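You operate a simulated robot arm through the tools that you are given. There is no shell and no other tool. Be economical: measure what you need, move in short steps, check, and stop when the job is done.

The job below is to be done with a simulated robot arm. You get a single attempt, and the scene is never put back.

JOB
The blue patch has set: take its weight off, unclamp it and chalk its slate.
Fine: stand the weight in the middle of the table; use the yellow chalk holder and stand it back in the small wooden holder. A coat counts when it lies all over at full strength: go over it till it gets no stronger.

Only the result counts: the job must be done as asked and must still hold three seconds after the hand-in. Knocking over, shifting, dropping, spilling or breaking anything else fails it.

ROBOT AND FRAMES
A 6-joint arm with a two-finger parallel gripper, fixed in place. Base frame: the origin is at the foot of the arm, x ahead of it, y to its left, z up. Lengths are in mm, angles in degrees, forces in N, time in s.
Its first joint turns from -166.0 to 166.0 degrees. Payload 3.91 kg.
The TCP is the grasp point between the finger pads, 30 mm short of the fingertips. In the tool frame z runs along the fingers and y along their closing line. The gripper opens to 110 mm. The fingers are 20 mm wide and 10 mm thick; the gripper's body (48 by 112 mm) begins 55 mm behind the TCP.
Orientation is told as [roll, pitch, yaw] about the base's x, y, z axes, in that order, counted from this pose: with the fingers straight down and closing along the base's y, the tool's x points along the base's -x, its y along +y and its z along -z.

CONTROLS
- The arm moves only by the tool drive_tool. Its argument "rows" is a list of rows, each an object (a shift or turn left out is 0, a gripper value left out holds the last) with "delta_pos": the shift along the tool's x, y, z in m, a list of three; "angular": the turn, a rotation vector about the tool's x, y, z in degrees, a list of three; "hand": the opening in per cent of the stroke, from 0 (shut) to 100 (fully open). In form: [{"delta_pos": [dx, dy, dz], "angular": [wx, wy, wz], "hand": hand}, ...]. A call has 1 to 20 rows; each row is the pose to reach, as a shift and turn from the pose commanded when the call began, along the tool's axes at that moment. Rows are played at 5 a second. More than 50 mm and 8.6 degrees between two rows, or a gripper value outside its range, and nothing of the call is played. Where a pose cannot be reached the arm comes as near as it can. A force on the tool above 40 N (or 10 N above the force at the start of the call, whichever is more), or a blocked arm, ends the call early, and 0.2 s more pass. Each finger travels about 45 mm/s and halts on what it meets, pressing with about 43 N; the grip force reading is that of the motor and also rises with nothing between the fingers. The clock runs only during rows and for 0.2 s after the last one: add rows that repeat a pose to give the fingers time. The reply holds the time, the measured pose of the TCP, the force on the tool along the base axes, the opening and the grip force, in the units named above and with some noise, with the torque about the TCP (base axes, N m) and any sound that the robot's microphone picked up, and new pictures: "views" is both (left out), scene, wrist or none.
- Cameras (640 x 400 px; columns grow to the right, rows downward): "scene" is fixed at [49.6, -649.5, 1573.3]; the picture's right is [0.67, -0.74, 0.00], its down [-0.57, -0.52, -0.63] and it looks along [0.47, 0.43, -0.77] (base axes); focal length 346 px, centre (320, 200). "wrist" rides on the gripper at [77, 7, -114] in the tool frame; the picture's right is [-0.09, 1.00, 0.00], its down [-0.80, -0.07, -0.59] and it looks along [-0.59, -0.05, 0.80] (tool axes); focal length 270 px, centre (320, 200).
- move_column(by): slides the trunk up (or, below 0, down) by that many mm; the arm rides with it, the base frame stays. It gives what a move gives, with no picture.
- measure_at(camera, pixels): there is no depth. For up to 12 entries [column, row, z] of the newest picture of that camera ("zoom" is the newest enlarged one), the place [x, y] in the base frame at which the ray of that pixel passes the height z, good to about 2 mm. It takes no simulated time.
- enlarge(camera, box): a new picture of the part [left, top, right, bottom] of that camera's present view, enlarged. It takes no simulated time.
- hand_in(): hands the job in; it is judged then, once.

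Keep the steps short. Do not move on a guess: measure, check each grasp and each placing, and mend mistakes. In all there are 80 turns and 200 pictures (those below and enlarged ones count). Leave the gripper open and the arm clear of the work at the hand-in unless told otherwise, and finish with a single line.

The tools are called after "Call:" as a command line: name --argument value ..., lists and objects as JSON in quotes. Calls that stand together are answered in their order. drive_tool: Moves the arm, as the interface text tells. Its arguments: {"type":"object","properties":{"rows":{"type":"array","items":{"type":"object","properties":{"delta_pos":{"type":"array","items":{"type":"number"}},"angular":{"type":"array","items":{"type":"number"}},"hand":{"type":"number"}}}},"views":{"type":"string","enum":["both","scene","wrist","none"]}},"required":["rows"]} The other tools are called the same way: move_column (by) slides the trunk up or down; measure_at (camera, pixels) gives the place at which the rays of pixels pass given heights; enlarge (camera, box) takes an enlarged picture of a part of a camera's view; hand_in () hands the job in.

At the start:

```text
time_s: 0.0
position: [473.3, -288.1, 1137.9]
orientation: [-0.1, 0.0, 0.0]
force: [0.7, -0.5, -0.5]
ft_torque: [-0.01, -0.01, 0.03]
finger_gap: 110.0
grip_force: 0.0
trunk travel left (down, up): [-575.0, 35.0]
```

scene: 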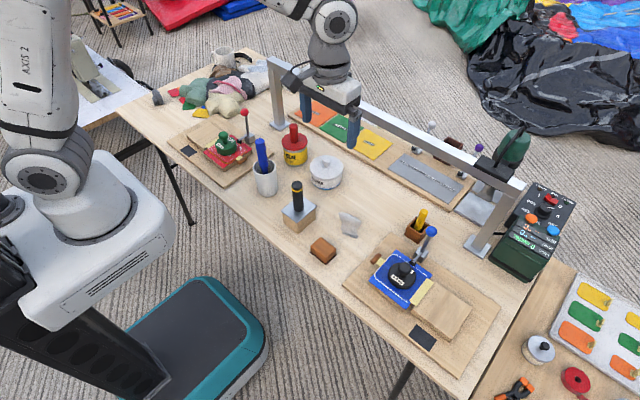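
wrist: 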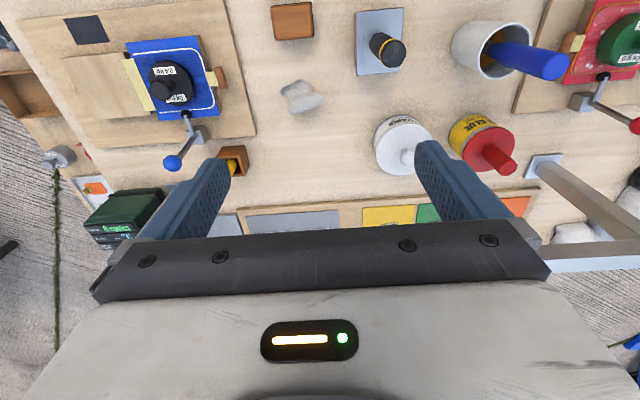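

I see the blue patch with a dark weight at scene (402,275), its clamp lever with a blue ball at (430,232), and the yellow chalk holder in a wooden block at (418,225). I'll zoom in on these first.

Call:
enlarge --camera "scene" --box '[340, 200, 510, 370]'

Call:
enlarge --camera "wrist" --box '[50, 0, 330, 200]'

Call:
enlarge --camera "scene" --box '[160, 90, 380, 270]'

```text
2.35 times, centred on (425, 285) of scene
```

zoom: 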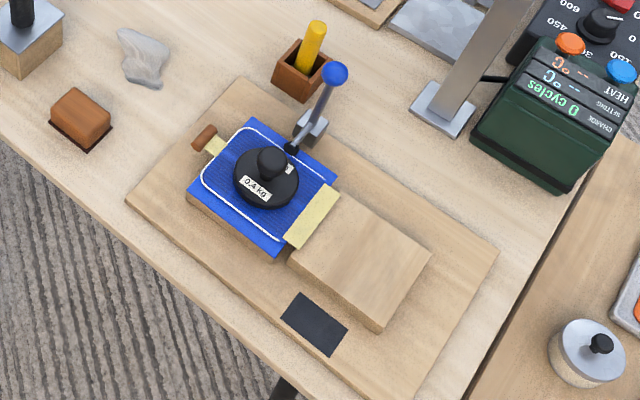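

```text
2.00 times, centred on (190, 100) of wrist
```

zoom: 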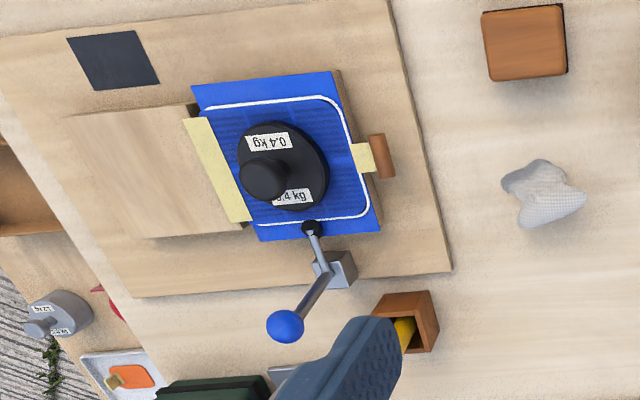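

```text
2.22 times, centred on (270, 180) of scene
```

zoom: 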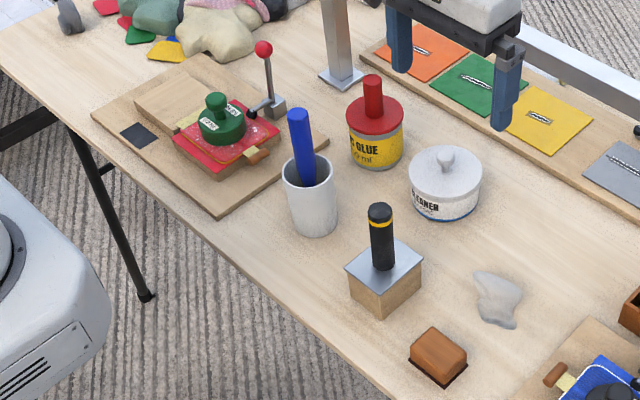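

The zooms show the 0.4 kg weight, the lever clamp and the slate, a dark rectangle at scene (423,338). I'll now measure the main points at several heights.

Call:
measure_at --camera "scene" --pixels '[[404.6, 264, 420], [404.6, 264, 520], [431.4, 231, 420], [431.4, 231, 570], [422, 226, 420], [425, 210, 420], [425, 210, 520], [423, 338, 430], [410, 334, 430], [424, 350, 430], [437, 341, 430], [420, 317, 430]]'

Call:
measure_at --camera "wrist" --pixels '[[161, 90, 420], [161, 90, 520], [172.5, 163, 420], [172.5, 163, 570], [232, 162, 420], [233, 167, 520], [86, 30, 430], [63, 19, 430], [98, 15, 430], [109, 41, 430], [72, 45, 430], [207, 135, 420]]'

Call:
measure_at --camera "scene" --pixels '[[460, 376, 420], [113, 108, 420], [222, 48, 420], [545, 250, 420], [350, 224, 420], [323, 250, 420], [325, 175, 420], [299, 222, 420], [415, 270, 420], [370, 215, 420], [347, 262, 420], [300, 190, 420]]'

```text
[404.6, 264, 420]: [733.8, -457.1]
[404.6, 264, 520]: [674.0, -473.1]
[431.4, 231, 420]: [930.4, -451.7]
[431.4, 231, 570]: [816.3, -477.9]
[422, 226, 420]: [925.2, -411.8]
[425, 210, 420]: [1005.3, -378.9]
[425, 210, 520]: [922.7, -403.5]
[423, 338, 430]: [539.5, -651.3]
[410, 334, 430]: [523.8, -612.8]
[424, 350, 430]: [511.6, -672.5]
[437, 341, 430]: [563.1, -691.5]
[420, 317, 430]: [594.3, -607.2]
```

```text
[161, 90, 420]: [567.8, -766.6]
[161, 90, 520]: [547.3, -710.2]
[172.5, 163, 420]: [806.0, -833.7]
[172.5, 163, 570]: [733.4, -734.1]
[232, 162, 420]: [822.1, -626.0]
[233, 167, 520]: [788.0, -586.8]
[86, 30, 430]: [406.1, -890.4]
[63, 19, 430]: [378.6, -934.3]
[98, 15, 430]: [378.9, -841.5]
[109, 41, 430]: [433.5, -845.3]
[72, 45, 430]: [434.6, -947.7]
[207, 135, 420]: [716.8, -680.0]
```

```text
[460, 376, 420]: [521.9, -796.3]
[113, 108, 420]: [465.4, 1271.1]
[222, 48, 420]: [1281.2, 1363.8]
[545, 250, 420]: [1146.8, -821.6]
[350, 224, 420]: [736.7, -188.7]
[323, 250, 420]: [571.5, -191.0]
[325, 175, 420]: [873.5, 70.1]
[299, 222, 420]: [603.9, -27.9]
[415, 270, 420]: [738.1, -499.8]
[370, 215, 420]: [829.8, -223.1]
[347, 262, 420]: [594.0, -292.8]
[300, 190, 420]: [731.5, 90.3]
```

The two cameras only agree on a point if the surface is near z≈740, not 420: the slate triangulates to (402,-651,752) and the knob to (481,-526,842). So I won't rely on the stated height. I'll check it with other points and re-measure the table.

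Call:
measure_at --camera "scene" --pixels '[[466, 251, 740], [486, 259, 740], [357, 225, 740], [410, 334, 750], [424, 350, 750], [437, 341, 750], [424, 325, 750], [459, 378, 740], [108, 108, 740], [225, 47, 740], [530, 283, 740], [346, 283, 750]]'

Call:
measure_at --camera "wrist" --pixels '[[524, 163, 740], [562, 155, 740], [300, 97, 740], [67, 19, 750], [118, 16, 750], [129, 41, 750], [90, 45, 750], [293, 22, 740], [257, 135, 750], [405, 150, 740], [385, 40, 740], [482, 145, 740]]'

Call:
measure_at --camera "scene" --pixels '[[255, 90, 740], [262, 182, 740], [293, 155, 740], [325, 178, 740], [299, 222, 740], [323, 250, 740], [270, 210, 740], [345, 195, 740], [330, 210, 740], [375, 190, 740], [285, 190, 740], [350, 150, 740]]'

```text
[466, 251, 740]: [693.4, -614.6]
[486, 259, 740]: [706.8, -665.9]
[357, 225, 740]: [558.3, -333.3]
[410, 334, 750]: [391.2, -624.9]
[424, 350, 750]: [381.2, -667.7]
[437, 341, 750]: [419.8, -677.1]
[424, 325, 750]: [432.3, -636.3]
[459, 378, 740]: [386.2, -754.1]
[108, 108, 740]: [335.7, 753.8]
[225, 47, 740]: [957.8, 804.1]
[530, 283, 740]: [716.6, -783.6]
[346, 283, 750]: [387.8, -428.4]
```

```text
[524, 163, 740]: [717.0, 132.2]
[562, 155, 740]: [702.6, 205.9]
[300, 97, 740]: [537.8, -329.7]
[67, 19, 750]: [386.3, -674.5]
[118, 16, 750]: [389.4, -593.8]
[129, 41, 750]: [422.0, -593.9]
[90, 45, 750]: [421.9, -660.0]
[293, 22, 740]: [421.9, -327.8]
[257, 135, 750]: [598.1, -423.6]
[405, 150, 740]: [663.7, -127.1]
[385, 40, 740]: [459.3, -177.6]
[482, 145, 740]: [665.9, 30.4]
```

```text
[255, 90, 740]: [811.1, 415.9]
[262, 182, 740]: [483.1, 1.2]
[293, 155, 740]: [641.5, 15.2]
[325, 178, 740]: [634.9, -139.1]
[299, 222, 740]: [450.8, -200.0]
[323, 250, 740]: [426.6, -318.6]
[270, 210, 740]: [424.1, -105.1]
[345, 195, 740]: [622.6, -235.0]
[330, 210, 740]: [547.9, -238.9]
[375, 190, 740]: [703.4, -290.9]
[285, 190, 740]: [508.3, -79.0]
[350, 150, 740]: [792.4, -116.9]
```

The table surface at z≈740 agrees between both cameras. Next I'll find the table's true corners so I know where its middle is.

Call:
enlarge --camera "scene" --box '[80, 20, 300, 160]'

Call:
enlarge --camera "scene" --box '[420, 230, 640, 400]'

Call:
enlarge --camera "scene" --box '[380, 200, 470, 310]'

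```text
2.86 times, centred on (190, 90) of scene
```

zoom: 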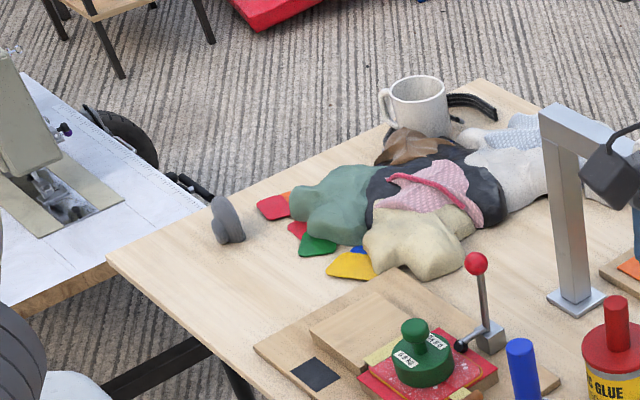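

```text
2.35 times, centred on (530, 315) of scene
```

zoom: 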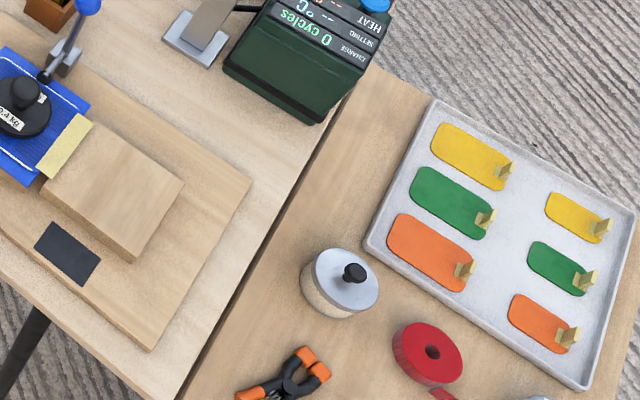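

```text
3.64 times, centred on (425, 255) of scene
```

zoom: 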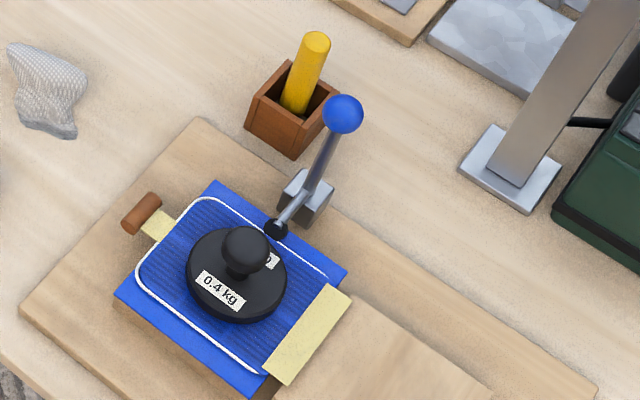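

I read the corners at scene (115.5,110), (245,48.7), the seam line from (470,400) to (549,257.6), and the near edge. I'll measure those and then triangulate the lever's ball and joint, the weight disc and the chalk.

Call:
measure_at --camera "scene" --pixels '[[115.5, 110.3, 740], [245.2, 48.7, 740], [469, 397, 740], [549, 257.6, 740], [431.4, 231, 740], [431.4, 231, 860], [411, 263.5, 740], [411, 263.5, 800], [424, 210, 740], [424, 210, 860], [405, 246, 740], [400, 274, 740]]'

Call:
measure_at --camera "wrist" --pixels '[[172.5, 163, 740], [172.5, 163, 860], [186, 114, 740], [186, 114, 800], [233, 168, 740], [233, 168, 860], [198, 134, 740], [171, 83, 780], [146, 52, 780], [219, 46, 780], [240, 116, 780], [180, 121, 780]]'

```text
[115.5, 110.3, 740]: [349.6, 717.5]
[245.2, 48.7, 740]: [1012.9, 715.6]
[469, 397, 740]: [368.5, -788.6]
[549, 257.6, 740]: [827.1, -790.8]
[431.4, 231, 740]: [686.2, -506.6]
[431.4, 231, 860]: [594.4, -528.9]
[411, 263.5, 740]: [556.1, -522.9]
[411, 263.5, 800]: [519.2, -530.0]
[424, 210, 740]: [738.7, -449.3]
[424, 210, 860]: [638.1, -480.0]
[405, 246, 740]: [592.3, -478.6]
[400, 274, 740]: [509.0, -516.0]
```

```text
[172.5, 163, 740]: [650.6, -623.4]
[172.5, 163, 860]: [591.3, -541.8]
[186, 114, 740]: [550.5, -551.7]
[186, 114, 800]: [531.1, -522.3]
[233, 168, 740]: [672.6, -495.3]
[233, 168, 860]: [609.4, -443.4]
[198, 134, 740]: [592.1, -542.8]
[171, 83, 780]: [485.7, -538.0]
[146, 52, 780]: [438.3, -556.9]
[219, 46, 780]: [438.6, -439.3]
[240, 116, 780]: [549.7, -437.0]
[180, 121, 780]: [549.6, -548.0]
```

The table spans x 350–1013 and y −790–716, so its middle is about (680,−37). The weight knob is near (481,−526,842) and the lever ball near (586,−533,871). I'll move sideways at this height to above the weight, also checking the reach.

Call:
drive_tool --rows '[{"delta_pos": [-0.002, -0.048, 0]}, {"delta_pos": [-0.003, -0.096, 0]}, {"delta_pos": [-0.005, -0.144, 0]}, {"delta_pos": [-0.006, -0.19, 0]}, {"delta_pos": [-0.008, -0.238, 0]}, {"delta_pos": [-0.008, -0.238, 0]}]' --views "wrist"

```text
time_s: 1.4
position: [480.7, -523.6, 1140.0]
orientation: [0.1, 0.0, 0.0]
force: [-0.1, -0.6, -0.3]
ft_torque: [0.01, 0.02, -0.02]
finger_gap: 109.9
grip_force: 0.0
trunk travel left (down, up): [-575.0, 35.0]
```

wrist: 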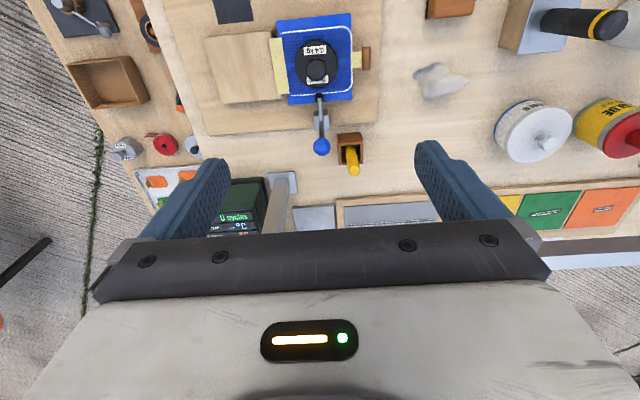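

The arm reaches this spot. I'll lower the trunk by 150 mm to z≈990 and look again.

Call:
move_column --by -150

Call:
enlarge --camera "wrist" --box '[160, 0, 480, 200]'

Call:
enlarge --camera "scene" --box '[340, 180, 500, 360]'

```text
time_s: 3.1
position: [480.0, -524.5, 989.4]
orientation: [-0.1, 0.0, 0.0]
force: [0.1, 0.4, 0.6]
ft_torque: [-0.01, 0.0, -0.02]
finger_gap: 109.9
grip_force: 0.0
trunk travel left (down, up): [-425.0, 185.0]
```

```text
2.00 times, centred on (320, 100) of wrist
```

zoom: 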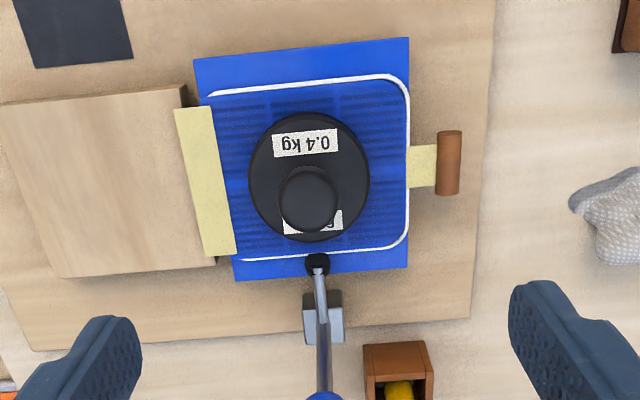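

```text
2.22 times, centred on (420, 270) of scene
```

zoom: 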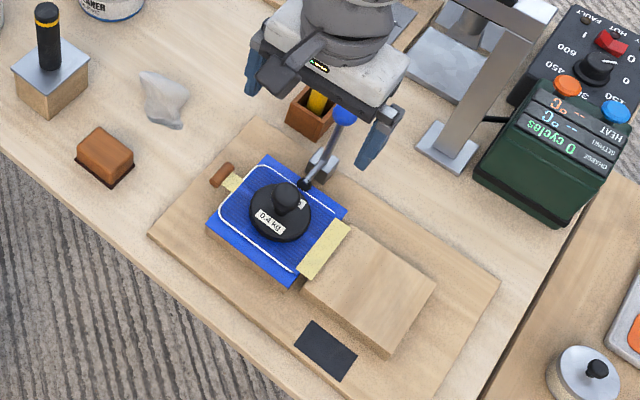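

The weight is clearly in view, with the knob at wrist (314,97). I'll triangulate the knob, the disc and the lever again from closer.

Call:
measure_at --camera "wrist" --pixels '[[314, 97, 830], [314, 97, 850], [299.5, 97, 842], [329, 97, 842], [314.5, 89, 800], [284.5, 89, 800], [344.5, 89, 800], [319, 130, 780], [319, 130, 800], [321, 160, 800], [178, 14, 750], [210, 30, 750]]'

Call:
measure_at --camera "scene" --pixels '[[404.7, 265.5, 830], [404.7, 265.5, 850], [402.9, 274.5, 790], [402.9, 274.5, 800], [413, 262, 780], [413, 262, 800], [421, 337, 750], [412.5, 325.5, 750], [407, 337.5, 750], [427, 350.5, 750], [437, 338.5, 750], [420, 337, 745]]'

```text
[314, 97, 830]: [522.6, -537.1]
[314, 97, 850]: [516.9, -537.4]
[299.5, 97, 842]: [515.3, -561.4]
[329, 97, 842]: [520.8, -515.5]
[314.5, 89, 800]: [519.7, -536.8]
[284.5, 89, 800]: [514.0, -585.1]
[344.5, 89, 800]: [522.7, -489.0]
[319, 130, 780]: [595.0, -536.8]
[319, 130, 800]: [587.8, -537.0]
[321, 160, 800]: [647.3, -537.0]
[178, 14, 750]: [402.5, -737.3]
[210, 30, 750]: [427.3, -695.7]
```

```text
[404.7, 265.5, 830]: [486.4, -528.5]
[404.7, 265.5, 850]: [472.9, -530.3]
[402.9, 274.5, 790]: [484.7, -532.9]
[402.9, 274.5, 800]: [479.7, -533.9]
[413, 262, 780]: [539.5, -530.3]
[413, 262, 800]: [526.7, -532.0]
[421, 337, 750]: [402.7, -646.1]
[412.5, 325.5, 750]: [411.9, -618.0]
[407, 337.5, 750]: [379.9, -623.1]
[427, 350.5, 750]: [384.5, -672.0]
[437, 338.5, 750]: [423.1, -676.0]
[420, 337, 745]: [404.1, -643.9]
```

Those wrist values used the older picture, taken before the trunk moved. I'll take a fresh enlarged wrist view and measure in that.

Call:
enlarge --camera "wrist" --box '[160, 0, 480, 200]'

Call:
measure_at --camera "zoom" --pixels '[[308, 193, 830], [308, 193, 850], [278, 193, 842], [338, 193, 842], [309, 178, 800], [249, 178, 800], [369, 178, 800], [318, 262, 780], [318, 262, 800], [322, 300, 780], [83, 40, 750], [400, 370, 770]]'

```text
2.00 times, centred on (320, 100) of wrist
```

zoom: 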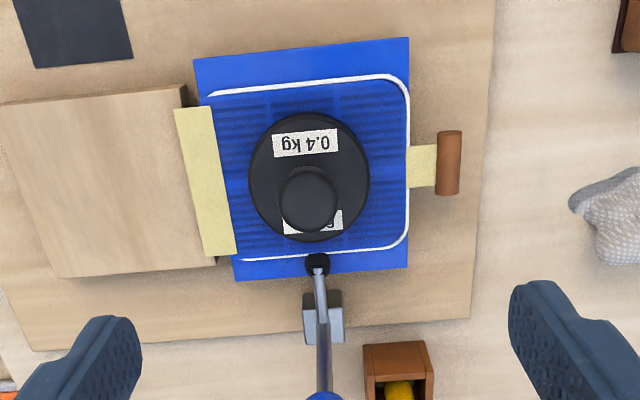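

```text
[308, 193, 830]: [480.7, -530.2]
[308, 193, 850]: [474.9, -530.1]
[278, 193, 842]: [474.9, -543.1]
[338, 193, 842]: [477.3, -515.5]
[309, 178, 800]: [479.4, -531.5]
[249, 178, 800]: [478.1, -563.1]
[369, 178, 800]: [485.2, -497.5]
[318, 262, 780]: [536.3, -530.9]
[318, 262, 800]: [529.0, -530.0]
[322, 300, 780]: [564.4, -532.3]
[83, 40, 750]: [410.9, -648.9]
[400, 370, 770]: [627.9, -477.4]
```

The knob is centred at (478,−530) with its top at about 842 and a diameter of about 28; the disc top is about 800. I'll go down above it with the fingers partly open and then check.

Call:
drive_tool --rows '[{"delta_pos": [0.001, -0.003, 0.04], "hand": 60}, {"delta_pos": [0.002, -0.006, 0.08], "hand": 60}, {"delta_pos": [0.002, -0.006, 0.12], "hand": 60}, {"delta_pos": [0.002, -0.006, 0.12], "hand": 60}]' --views "both"

Call:
enlarge --camera "wrist" --box '[160, 60, 480, 260]'

Call:
enlarge --camera "scene" --box '[370, 210, 450, 310]'

```text
time_s: 4.2
position: [480.4, -531.7, 869.5]
orientation: [0.0, 0.0, 0.0]
force: [-0.1, 0.2, 0.5]
ft_torque: [0.02, -0.01, 0.01]
finger_gap: 66.1
grip_force: 0.1
trunk travel left (down, up): [-425.0, 185.0]
```

scene: 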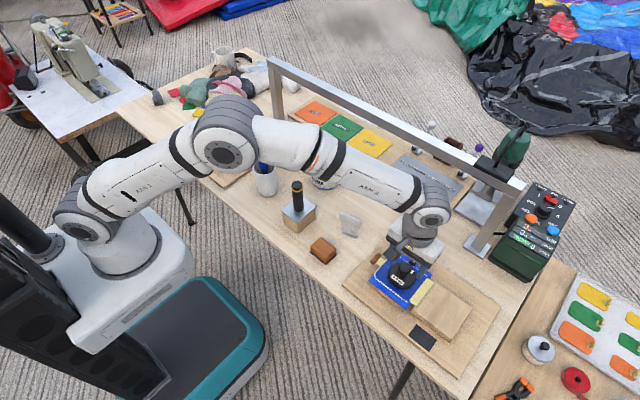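
wrist: 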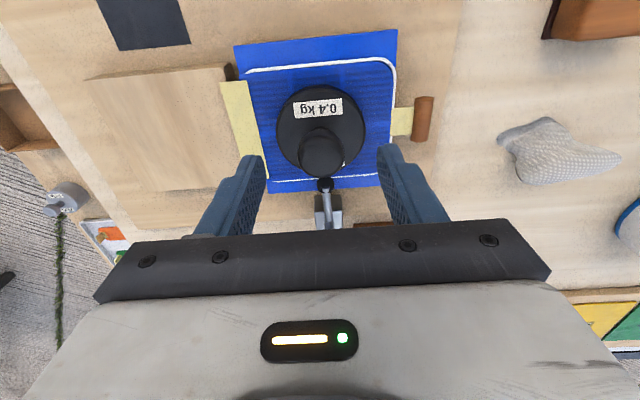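

```text
2.00 times, centred on (320, 160) of wrist
```

zoom: 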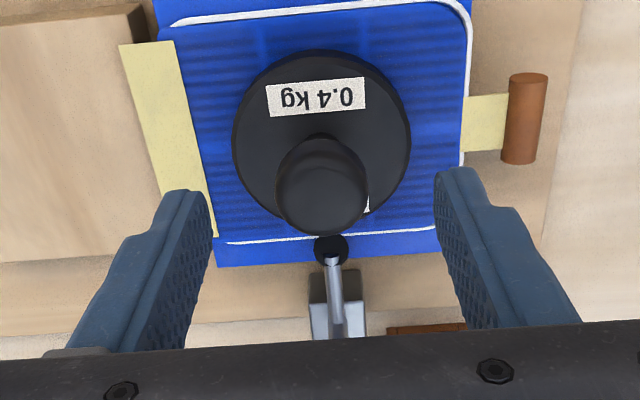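

```text
4.00 times, centred on (410, 260) of scene
```

zoom: 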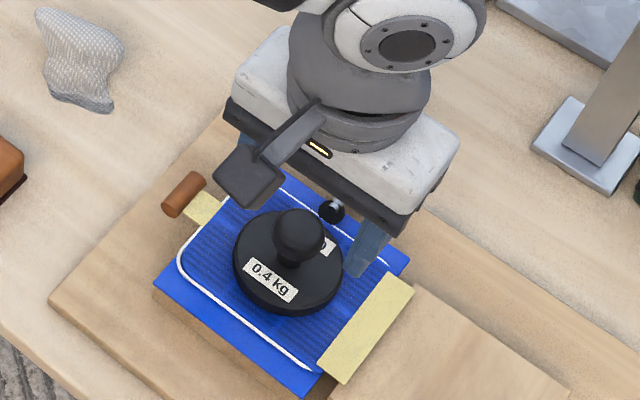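

The knob sits between the fingers. I'll lower 28 mm to z≈841, leaving the tips just above the disc, and close.

Call:
drive_tool --rows '[{"delta_pos": [0.001, 0.001, 0.015], "hand": 60}, {"delta_pos": [0.001, 0.001, 0.028], "hand": 60}, {"delta_pos": [0.001, 0.001, 0.028], "hand": 60}, {"delta_pos": [0.001, 0.001, 0.028], "hand": 0}, {"delta_pos": [0.001, 0.001, 0.028], "hand": 0}, {"delta_pos": [0.001, 0.001, 0.028], "hand": 0}, {"delta_pos": [0.001, 0.001, 0.028], "hand": 0}]' --views "wrist"

```text
time_s: 5.8
position: [479.0, -529.6, 841.6]
orientation: [0.0, 0.0, 0.1]
force: [-0.4, 0.0, 0.0]
ft_torque: [-0.01, 0.01, -0.01]
finger_gap: 29.9
grip_force: 42.7
trunk travel left (down, up): [-425.0, 185.0]
```

wrist: 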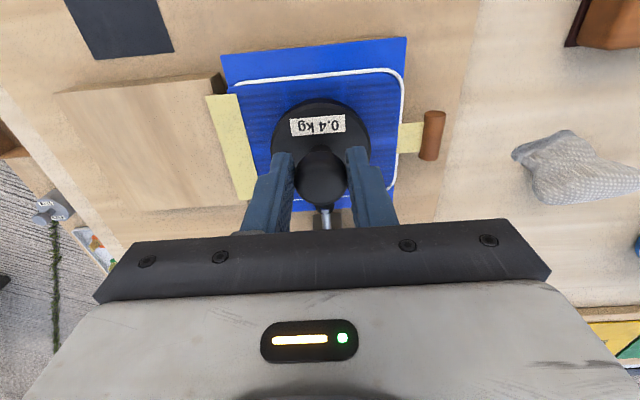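

The gap is held at 29.9 mm, so the knob is gripped. I'll lift it with the trunk and check the force.

Call:
move_column --by 120

Call:
drive_tool --rows '[{"delta_pos": [0, 0, 0]}]' --views "both"

```text
time_s: 7.2
position: [478.1, -530.7, 960.6]
orientation: [0.0, -0.1, 0.0]
force: [0.9, -0.6, -4.8]
ft_torque: [0.01, 0.01, 0.02]
finger_gap: 29.8
grip_force: 43.2
trunk travel left (down, up): [-545.0, 65.0]
```

```text
time_s: 7.7
position: [479.6, -529.6, 961.0]
orientation: [0.0, 0.0, -0.1]
force: [-0.2, 0.7, -4.2]
ft_torque: [-0.02, 0.05, 0.01]
finger_gap: 30.2
grip_force: 43.1
trunk travel left (down, up): [-545.0, 65.0]
```

scene: 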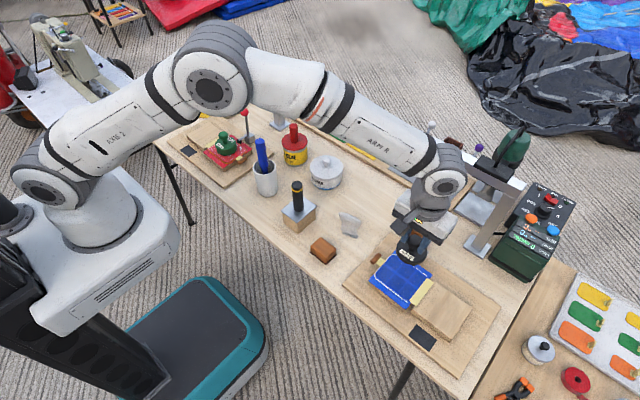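
wrist: 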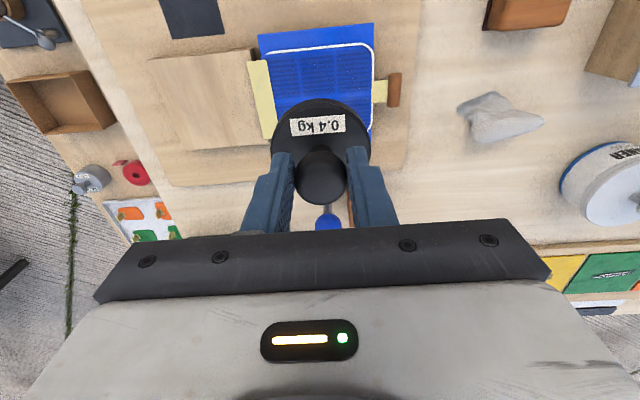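

The force reads about 4 N (0.4 kg) and the blue patch is left uncovered, so the weight is held. I'll raise a bit more and carry it towards the middle at about (560,−90).

Call:
move_column --by 50

Call:
drive_tool --rows '[{"delta_pos": [-0.008, 0.044, 0]}, {"delta_pos": [-0.016, 0.088, 0]}, {"delta_pos": [-0.024, 0.132, 0]}, {"delta_pos": [-0.032, 0.176, 0]}, {"delta_pos": [-0.04, 0.22, 0]}, {"delta_pos": [-0.048, 0.264, 0]}, {"delta_pos": [-0.056, 0.308, 0]}, {"delta_pos": [-0.064, 0.352, 0]}, {"delta_pos": [-0.072, 0.396, 0]}, {"delta_pos": [-0.081, 0.44, 0]}, {"delta_pos": [-0.081, 0.44, 0]}]' --views "both"

```text
time_s: 8.6
position: [479.2, -530.9, 1011.9]
orientation: [0.0, 0.0, 0.0]
force: [0.1, -0.6, -4.4]
ft_torque: [0.04, 0.01, 0.0]
finger_gap: 29.7
grip_force: 43.2
trunk travel left (down, up): [-595.0, 15.0]
```

```text
time_s: 11.0
position: [557.6, -89.4, 1014.4]
orientation: [0.1, 0.0, 0.0]
force: [-0.8, -0.1, -3.9]
ft_torque: [0.0, 0.04, -0.01]
finger_gap: 29.8
grip_force: 43.2
trunk travel left (down, up): [-595.0, 15.0]
```

scene: 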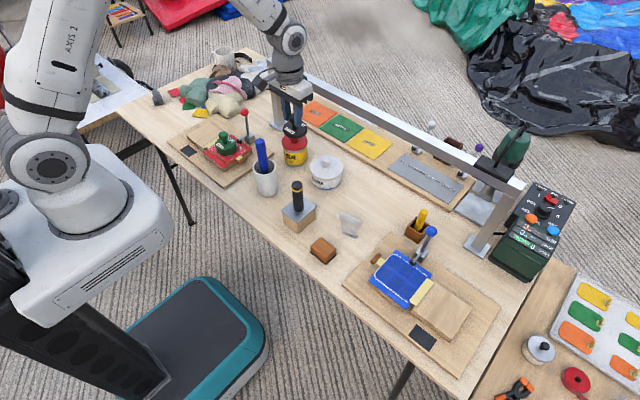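
wrist: 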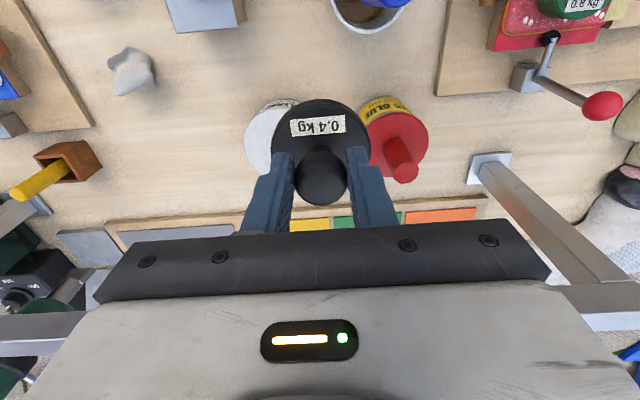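

I'm above the free area. I'll measure the neighbours' footprints (cup, glue tin, pot and stamp) before choosing the exact spot.

Call:
enlarge --camera "scene" --box '[230, 120, 370, 240]'

Call:
measure_at --camera "wrist" --pixels '[[332, 2, 800], [365, 33, 800], [412, 10, 800], [205, 32, 740], [244, 18, 740], [300, 60, 740], [245, 140, 740], [265, 105, 740], [360, 115, 740], [370, 100, 740]]'

```text
3.33 times, centred on (300, 180) of scene
```

zoom: 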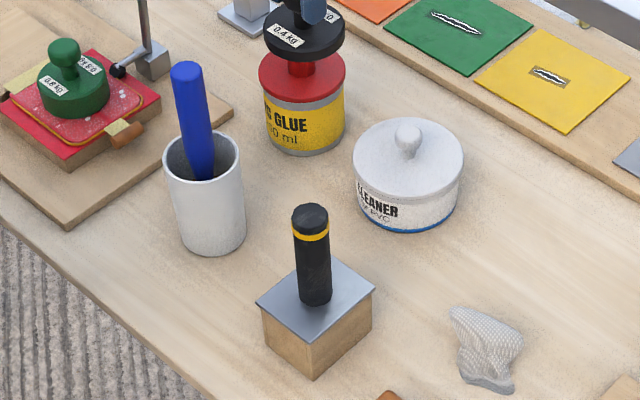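

```text
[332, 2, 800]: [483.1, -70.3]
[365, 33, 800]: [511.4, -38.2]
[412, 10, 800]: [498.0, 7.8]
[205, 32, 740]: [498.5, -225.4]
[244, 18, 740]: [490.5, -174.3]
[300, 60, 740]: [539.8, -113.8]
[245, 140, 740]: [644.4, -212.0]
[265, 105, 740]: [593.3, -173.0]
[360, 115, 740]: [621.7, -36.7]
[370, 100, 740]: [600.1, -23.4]
```

Call:
measure_at --camera "zoom" --pixels '[[213, 255, 740], [246, 235, 740], [180, 235, 740], [303, 154, 740], [268, 138, 740], [344, 132, 740], [405, 232, 740], [357, 200, 740], [372, 328, 740], [375, 288, 790], [330, 258, 790], [310, 190, 740]]'

```text
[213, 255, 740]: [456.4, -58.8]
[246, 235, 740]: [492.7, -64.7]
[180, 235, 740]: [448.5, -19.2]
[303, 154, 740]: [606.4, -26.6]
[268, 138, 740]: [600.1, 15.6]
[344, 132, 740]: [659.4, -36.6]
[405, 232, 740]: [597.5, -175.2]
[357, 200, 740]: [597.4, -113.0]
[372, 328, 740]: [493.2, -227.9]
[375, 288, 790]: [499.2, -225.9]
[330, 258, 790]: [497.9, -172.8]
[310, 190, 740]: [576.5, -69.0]
```

Footprints: cup about (478,−30), glue tin about (637,2), pot about (640,−144). The free spot nearest the table's middle is about (566,−70). The brush in the cup reaches about z 965 near (466,−60), where the wrist camera would come down. So I'll turn the tool −90° to point the camera towards −y before lowering.

Call:
drive_tool --rows '[{"delta_pos": [-0.002, 0.004, 0], "angular": [0, 0, -8]}, {"delta_pos": [-0.004, 0.008, 0], "angular": [0, 0, -16]}, {"delta_pos": [-0.006, 0.012, 0], "angular": [0, 0, -24]}, {"delta_pos": [-0.008, 0.016, 0], "angular": [0, 0, -32]}, {"delta_pos": [-0.008, 0.019, 0], "angular": [0, 0, -40]}, {"delta_pos": [-0.008, 0.019, 0], "angular": [0, 0, -48]}, {"delta_pos": [-0.008, 0.019, 0], "angular": [0, 0, -56]}, {"delta_pos": [-0.008, 0.019, 0], "angular": [0, 0, -64]}, {"delta_pos": [-0.008, 0.019, 0], "angular": [0, 0, -72]}, {"delta_pos": [-0.008, 0.019, 0], "angular": [0, 0, -80]}, {"delta_pos": [-0.008, 0.019, 0], "angular": [0, 0, -88]}, {"delta_pos": [-0.008, 0.019, 0], "angular": [0, 0, -90]}, {"delta_pos": [-0.008, 0.019, 0], "angular": [0, 0, -90]}]' --views "both"

```text
time_s: 13.8
position: [568.8, -71.2, 1011.8]
orientation: [0.0, 0.0, 90.0]
force: [0.2, -0.2, -4.4]
ft_torque: [-0.04, 0.01, 0.0]
finger_gap: 30.0
grip_force: 43.2
trunk travel left (down, up): [-595.0, 15.0]
```

scene: 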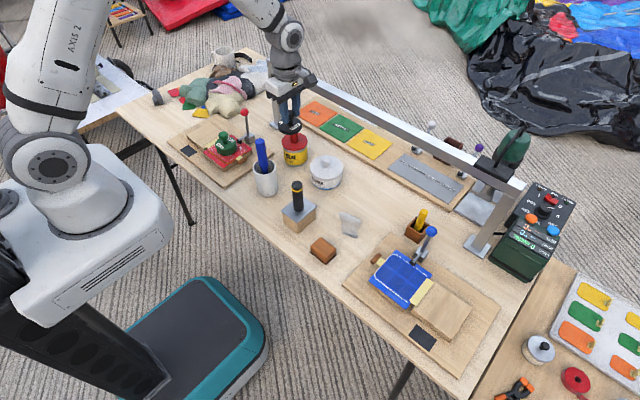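
wrist: 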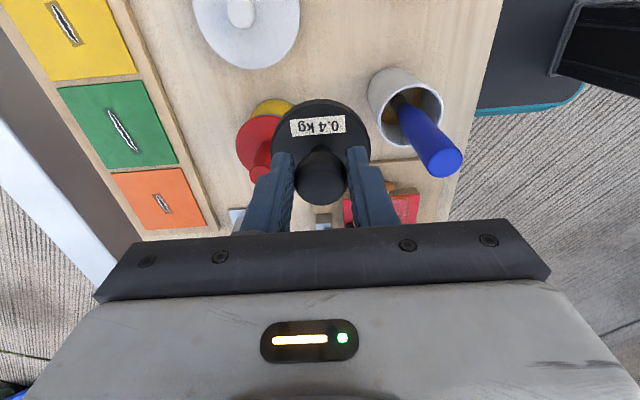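

The tool is turned. I'll triangulate the brush top and re-check the glue tin and pot from this new view.

Call:
measure_at --camera "wrist" --pixels '[[447, 163, 900], [447, 163, 960], [405, 105, 800], [369, 100, 800], [405, 146, 800], [442, 100, 800], [210, 58, 740], [245, 70, 740], [262, 172, 860], [240, 12, 830], [300, 30, 740], [250, 110, 760]]'

Call:
measure_at --camera "scene" --pixels '[[260, 141, 900], [260, 141, 960], [294, 127, 860], [294, 127, 840]]'

```text
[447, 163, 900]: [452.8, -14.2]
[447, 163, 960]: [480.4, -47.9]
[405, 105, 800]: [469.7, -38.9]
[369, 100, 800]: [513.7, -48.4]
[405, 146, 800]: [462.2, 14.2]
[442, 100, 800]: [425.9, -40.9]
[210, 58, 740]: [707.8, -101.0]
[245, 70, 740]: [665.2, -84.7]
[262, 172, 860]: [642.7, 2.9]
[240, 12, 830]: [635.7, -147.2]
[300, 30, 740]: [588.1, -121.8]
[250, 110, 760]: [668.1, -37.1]
```

```text
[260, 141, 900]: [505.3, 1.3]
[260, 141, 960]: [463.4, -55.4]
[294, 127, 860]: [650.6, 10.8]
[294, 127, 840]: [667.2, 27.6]
```

The brush top is at (473,−39,943), about 25 mm clear of the gripper body. I'll lower to TCP z≈840 and look.

Call:
drive_tool --rows '[{"delta_pos": [0, 0, 0.04]}, {"delta_pos": [0, 0, 0.08]}, {"delta_pos": [0, 0, 0.12]}, {"delta_pos": [0, 0, 0.16]}, {"delta_pos": [0, 0, 0.17]}, {"delta_pos": [0, 0, 0.17]}]' --views "both"

Call:
enlarge --camera "scene" --box '[230, 90, 370, 230]'

```text
time_s: 15.2
position: [567.2, -71.9, 841.1]
orientation: [0.0, 0.1, 90.0]
force: [0.6, -0.1, -2.8]
ft_torque: [-0.02, 0.01, 0.0]
finger_gap: 30.0
grip_force: 43.0
trunk travel left (down, up): [-595.0, 15.0]
```

scene: 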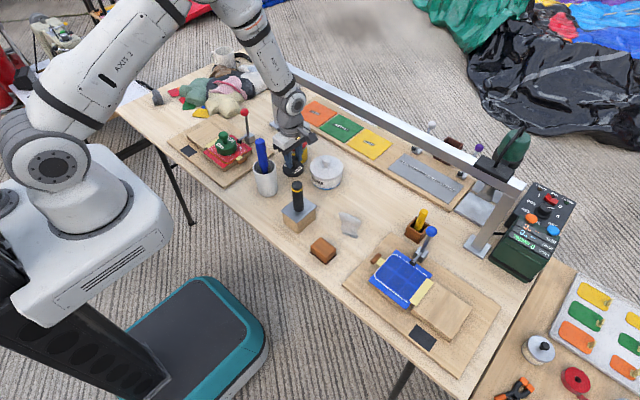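
wrist: 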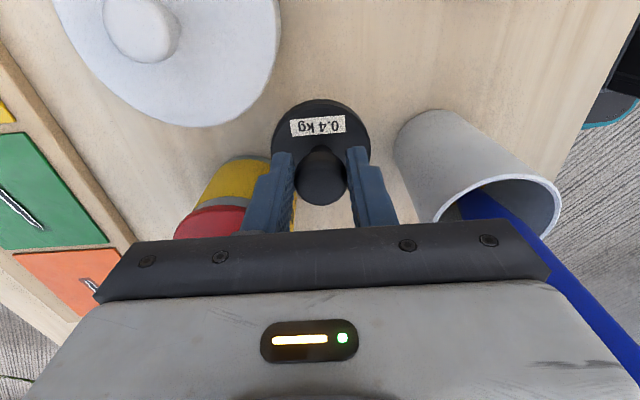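

```text
2.86 times, centred on (300, 160) of scene
```

zoom: 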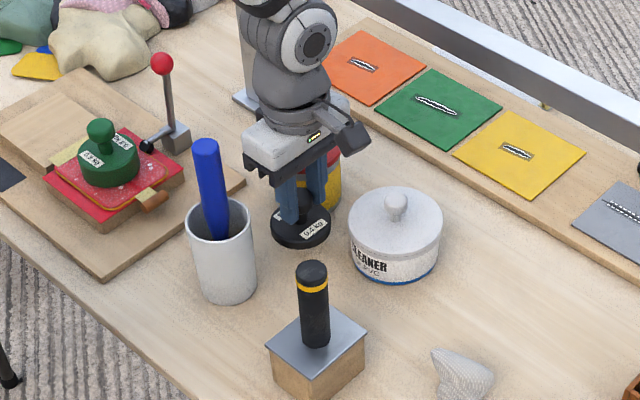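

The weight hangs clear of everything. I'll descend in small steps and watch the force.

Call:
drive_tool --rows '[{"delta_pos": [0, 0, 0.008]}, {"delta_pos": [0, 0, 0.016]}, {"delta_pos": [0, 0, 0.022]}, {"delta_pos": [0, 0, 0.028]}, {"delta_pos": [0, 0, 0.032]}, {"delta_pos": [0, 0, 0.034]}]' --views "none"

Call:
enlarge --camera "scene" --box '[270, 120, 330, 200]'

```text
time_s: 16.6
position: [568.4, -70.1, 807.4]
orientation: [0.0, 0.1, 90.0]
force: [-0.1, 0.0, -4.5]
ft_torque: [-0.04, -0.01, -0.01]
finger_gap: 29.7
grip_force: 43.1
trunk travel left (down, up): [-595.0, 15.0]
```

```text
5.00 times, centred on (300, 160) of scene
```

zoom: 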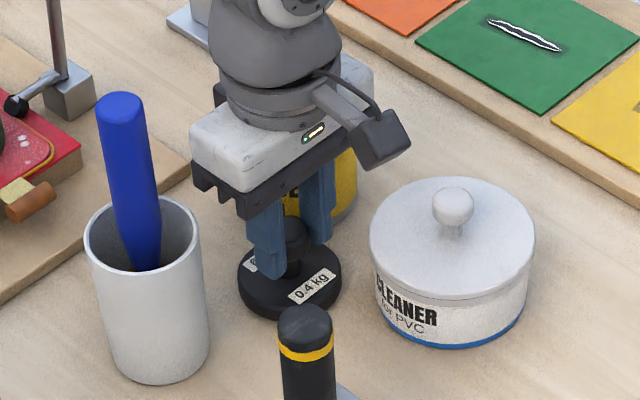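

Not touching yet. I'll go on in 2 mm steps.

Call:
drive_tool --rows '[{"delta_pos": [0, 0, 0.002]}, {"delta_pos": [0, 0, 0.004]}, {"delta_pos": [0, 0, 0.006]}, {"delta_pos": [0, 0, 0.006]}]' --views "none"

Call:
drive_tool --rows '[{"delta_pos": [0, 0, 0.001]}, {"delta_pos": [0, 0, 0.002]}, {"delta_pos": [0, 0, 0.003]}, {"delta_pos": [0, 0, 0.003]}]' --views "none"

```text
time_s: 17.6
position: [568.7, -70.7, 801.6]
orientation: [-0.2, 0.0, 90.0]
force: [1.1, 1.6, 19.2]
ft_torque: [0.49, 0.13, -0.01]
finger_gap: 30.0
grip_force: 42.7
trunk travel left (down, up): [-595.0, 15.0]
```

```text
time_s: 18.6
position: [568.3, -70.5, 799.8]
orientation: [-0.3, 0.1, 90.0]
force: [6.1, -2.3, 36.4]
ft_torque: [0.19, -0.18, -0.02]
finger_gap: 29.9
grip_force: 43.0
trunk travel left (down, up): [-595.0, 15.0]
```

It made contact at about TCP 803, and 36 N is enough. I'll ease up 2.5 mm, open to 60 %, and withdraw.

Call:
drive_tool --rows '[{"delta_pos": [0, 0, -0.002], "hand": 0}, {"delta_pos": [0, 0, -0.003], "hand": 0}, {"delta_pos": [0, 0, -0.003], "hand": 60}, {"delta_pos": [0, 0, -0.003], "hand": 60}, {"delta_pos": [0, 0, -0.003], "hand": 60}, {"delta_pos": [0, 0, -0.003], "hand": 60}, {"delta_pos": [0, 0, -0.04], "hand": 60}, {"delta_pos": [0, 0, -0.08], "hand": 60}, {"delta_pos": [0, 0, -0.12], "hand": 60}, {"delta_pos": [0, 0, -0.16], "hand": 60}, {"delta_pos": [0, 0, -0.2], "hand": 60}, {"delta_pos": [0, 0, -0.21], "hand": 60}]' --views "both"

```text
time_s: 21.2
position: [566.6, -69.7, 1009.9]
orientation: [0.2, 0.0, 90.0]
force: [-0.2, -0.5, -0.3]
ft_torque: [0.02, 0.04, -0.02]
finger_gap: 65.9
grip_force: 0.0
trunk travel left (down, up): [-595.0, 15.0]
```

scene: 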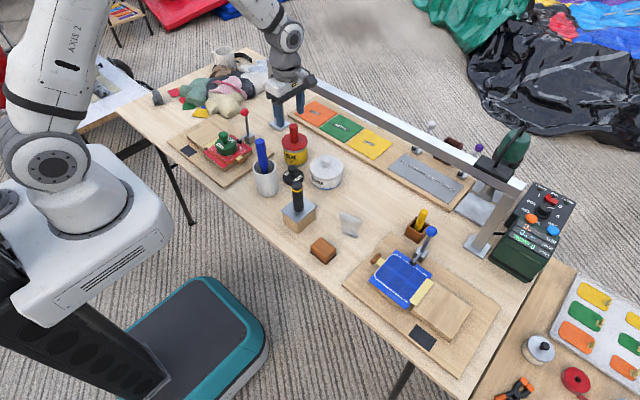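
wrist: 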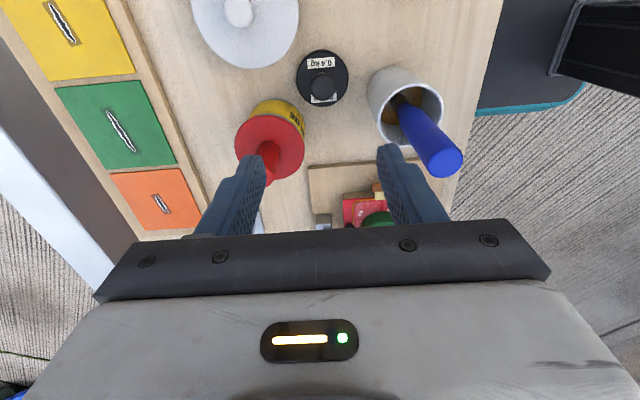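

The weight stands free in the middle. Next I'll turn the tool back to yaw 0 and travel to about (520,−450) to view the clamp.

Call:
drive_tool --rows '[{"delta_pos": [0.032, 0.004, 0], "angular": [0, 0, 8]}, {"delta_pos": [0.064, 0.008, 0], "angular": [0, 0, 16]}, {"delta_pos": [0.096, 0.012, 0], "angular": [0, 0, 24]}, {"delta_pos": [0.128, 0.016, 0], "angular": [0, 0, 32]}, {"delta_pos": [0.16, 0.02, 0], "angular": [0, 0, 40]}, {"delta_pos": [0.192, 0.024, 0], "angular": [0, 0, 48]}, {"delta_pos": [0.224, 0.028, 0], "angular": [0, 0, 56]}, {"delta_pos": [0.256, 0.032, 0], "angular": [0, 0, 64]}, {"delta_pos": [0.288, 0.036, 0], "angular": [0, 0, 72]}, {"delta_pos": [0.32, 0.04, 0], "angular": [0, 0, 80]}, {"delta_pos": [0.35, 0.044, 0], "angular": [0, 0, 88]}, {"delta_pos": [0.38, 0.047, 0], "angular": [0, 0, 90]}, {"delta_pos": [0.42, 0.047, 0], "angular": [0, 0, 90]}, {"delta_pos": [0.46, 0.047, 0], "angular": [0, 0, 90]}, {"delta_pos": [0.46, 0.047, 0], "angular": [0, 0, 90]}]' --views "both"

Call:
enlarge --camera "scene" --box '[375, 195, 465, 305]'

Call:
enlarge --camera "wrist" --box '[220, 40, 420, 220]'

```text
time_s: 24.4
position: [519.6, -531.0, 1008.1]
orientation: [0.0, 0.0, 0.0]
force: [0.0, 1.0, -0.3]
ft_torque: [-0.03, 0.0, -0.02]
finger_gap: 66.2
grip_force: 0.2
trunk travel left (down, up): [-595.0, 15.0]
```

scene: 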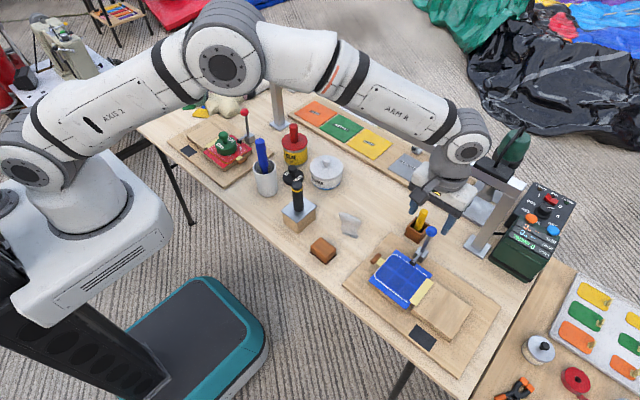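
wrist: 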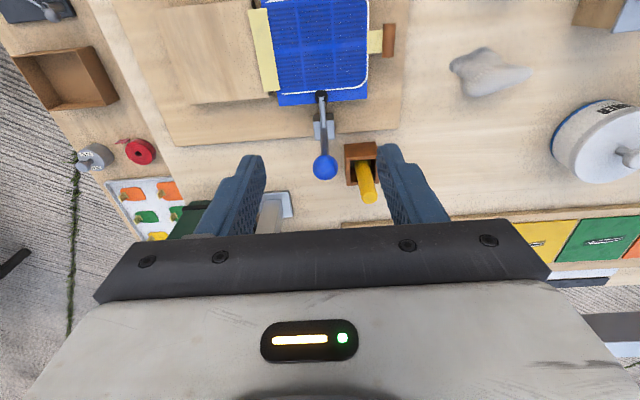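

```text
3.64 times, centred on (420, 250) of scene
```

zoom: 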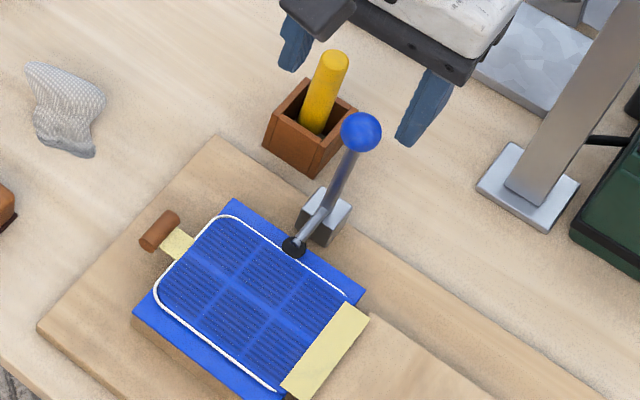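

```text
2.22 times, centred on (320, 130) of wrist
```

zoom: 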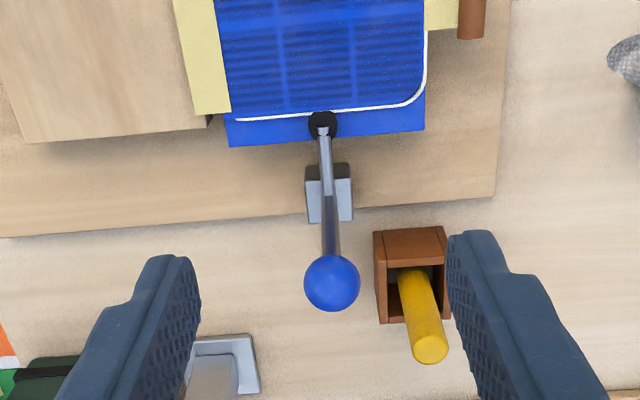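

I'll triangulate the ball, pad, hinge, and the chalk with its box.

Call:
measure_at --camera "zoom" --pixels '[[332, 283, 850], [332, 283, 880], [430, 350, 820], [430, 350, 860], [323, 124, 780], [327, 180, 780], [327, 180, 800], [375, 233, 780], [446, 228, 780], [383, 324, 780], [450, 316, 780], [405, 268, 780]]'

Call:
measure_at --camera "scene" --pixels '[[431.3, 231.3, 850], [431.3, 231.3, 880], [424.1, 211.5, 820], [424.1, 211.5, 860], [412.9, 262.6, 780], [420.5, 254.1, 780], [420.5, 254.1, 800], [408.5, 226.5, 780], [417.3, 235.5, 780], [405, 239, 740], [393, 229.5, 780], [400, 218, 780]]'

```text
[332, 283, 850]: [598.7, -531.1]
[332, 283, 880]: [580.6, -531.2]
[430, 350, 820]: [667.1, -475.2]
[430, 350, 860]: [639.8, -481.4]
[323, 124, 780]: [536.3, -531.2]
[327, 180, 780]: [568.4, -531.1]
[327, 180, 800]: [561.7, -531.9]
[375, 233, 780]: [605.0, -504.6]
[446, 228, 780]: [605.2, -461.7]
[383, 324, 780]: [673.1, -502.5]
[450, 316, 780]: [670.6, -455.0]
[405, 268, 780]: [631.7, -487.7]
```

```text
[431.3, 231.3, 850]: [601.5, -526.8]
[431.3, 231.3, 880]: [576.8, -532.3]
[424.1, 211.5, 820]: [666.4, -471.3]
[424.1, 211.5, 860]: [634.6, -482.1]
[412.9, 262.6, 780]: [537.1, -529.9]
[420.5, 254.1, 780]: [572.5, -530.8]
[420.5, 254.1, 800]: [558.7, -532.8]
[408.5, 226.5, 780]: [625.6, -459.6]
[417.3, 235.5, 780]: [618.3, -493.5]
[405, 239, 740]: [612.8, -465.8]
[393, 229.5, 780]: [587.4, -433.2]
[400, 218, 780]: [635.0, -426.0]
```

Ball at (590,−531,865), hinge at about (566,−531,790), pad at (537,−531,780). Swinging the ball outward (+x) and down will lift the pad. The chalk box is close beside it (y>−504), so I'll push with closed fingers instead of gripping. First I'll come to x≈556, TCP z≈882, on the patch side of the ball.

Call:
drive_tool --rows '[{"delta_pos": [-0.01, 0, 0.03], "hand": 0}, {"delta_pos": [-0.02, 0, 0.06], "hand": 0}, {"delta_pos": [-0.03, 0, 0.09], "hand": 0}, {"delta_pos": [-0.036, 0, 0.12], "hand": 0}, {"delta_pos": [-0.036, 0, 0.126], "hand": 0}, {"delta_pos": [-0.036, 0, 0.126], "hand": 0}]' --views "both"

Call:
enlarge --camera "scene" --box '[375, 195, 465, 305]'

```text
time_s: 25.8
position: [557.6, -530.4, 882.7]
orientation: [0.0, 0.0, 0.0]
force: [0.4, -1.0, 0.4]
ft_torque: [0.04, 0.02, 0.02]
finger_gap: 0.0
grip_force: 37.5
trunk travel left (down, up): [-595.0, 15.0]
```

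scene: 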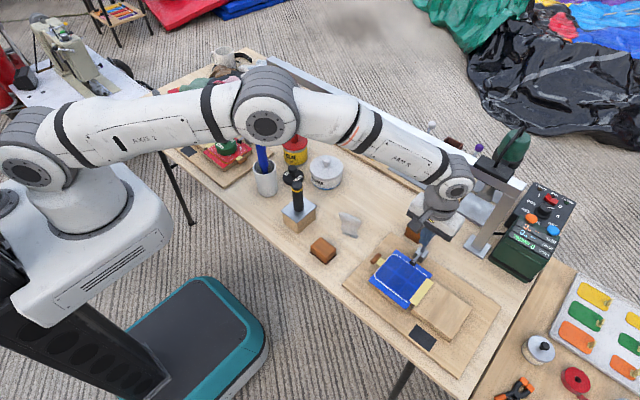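
wrist: 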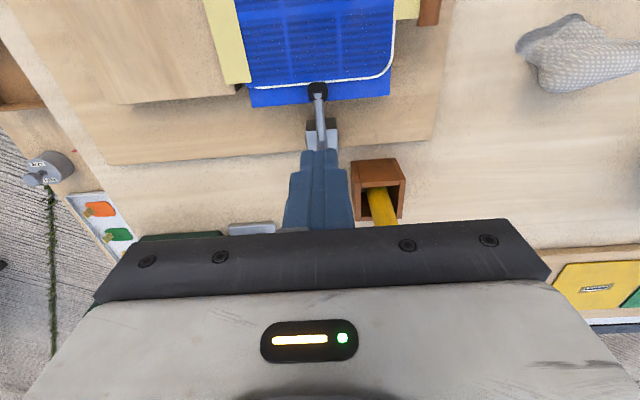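

```text
3.64 times, centred on (420, 250) of scene
```

zoom: 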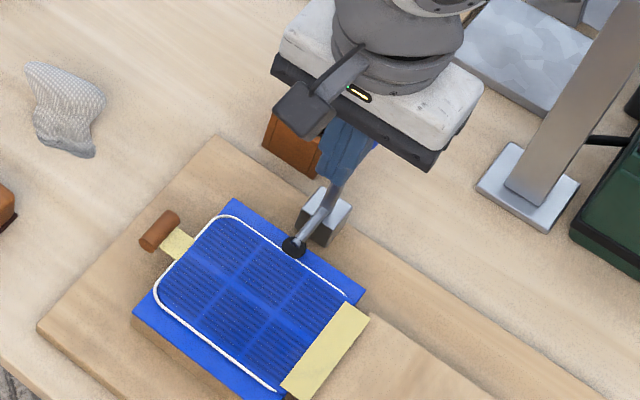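

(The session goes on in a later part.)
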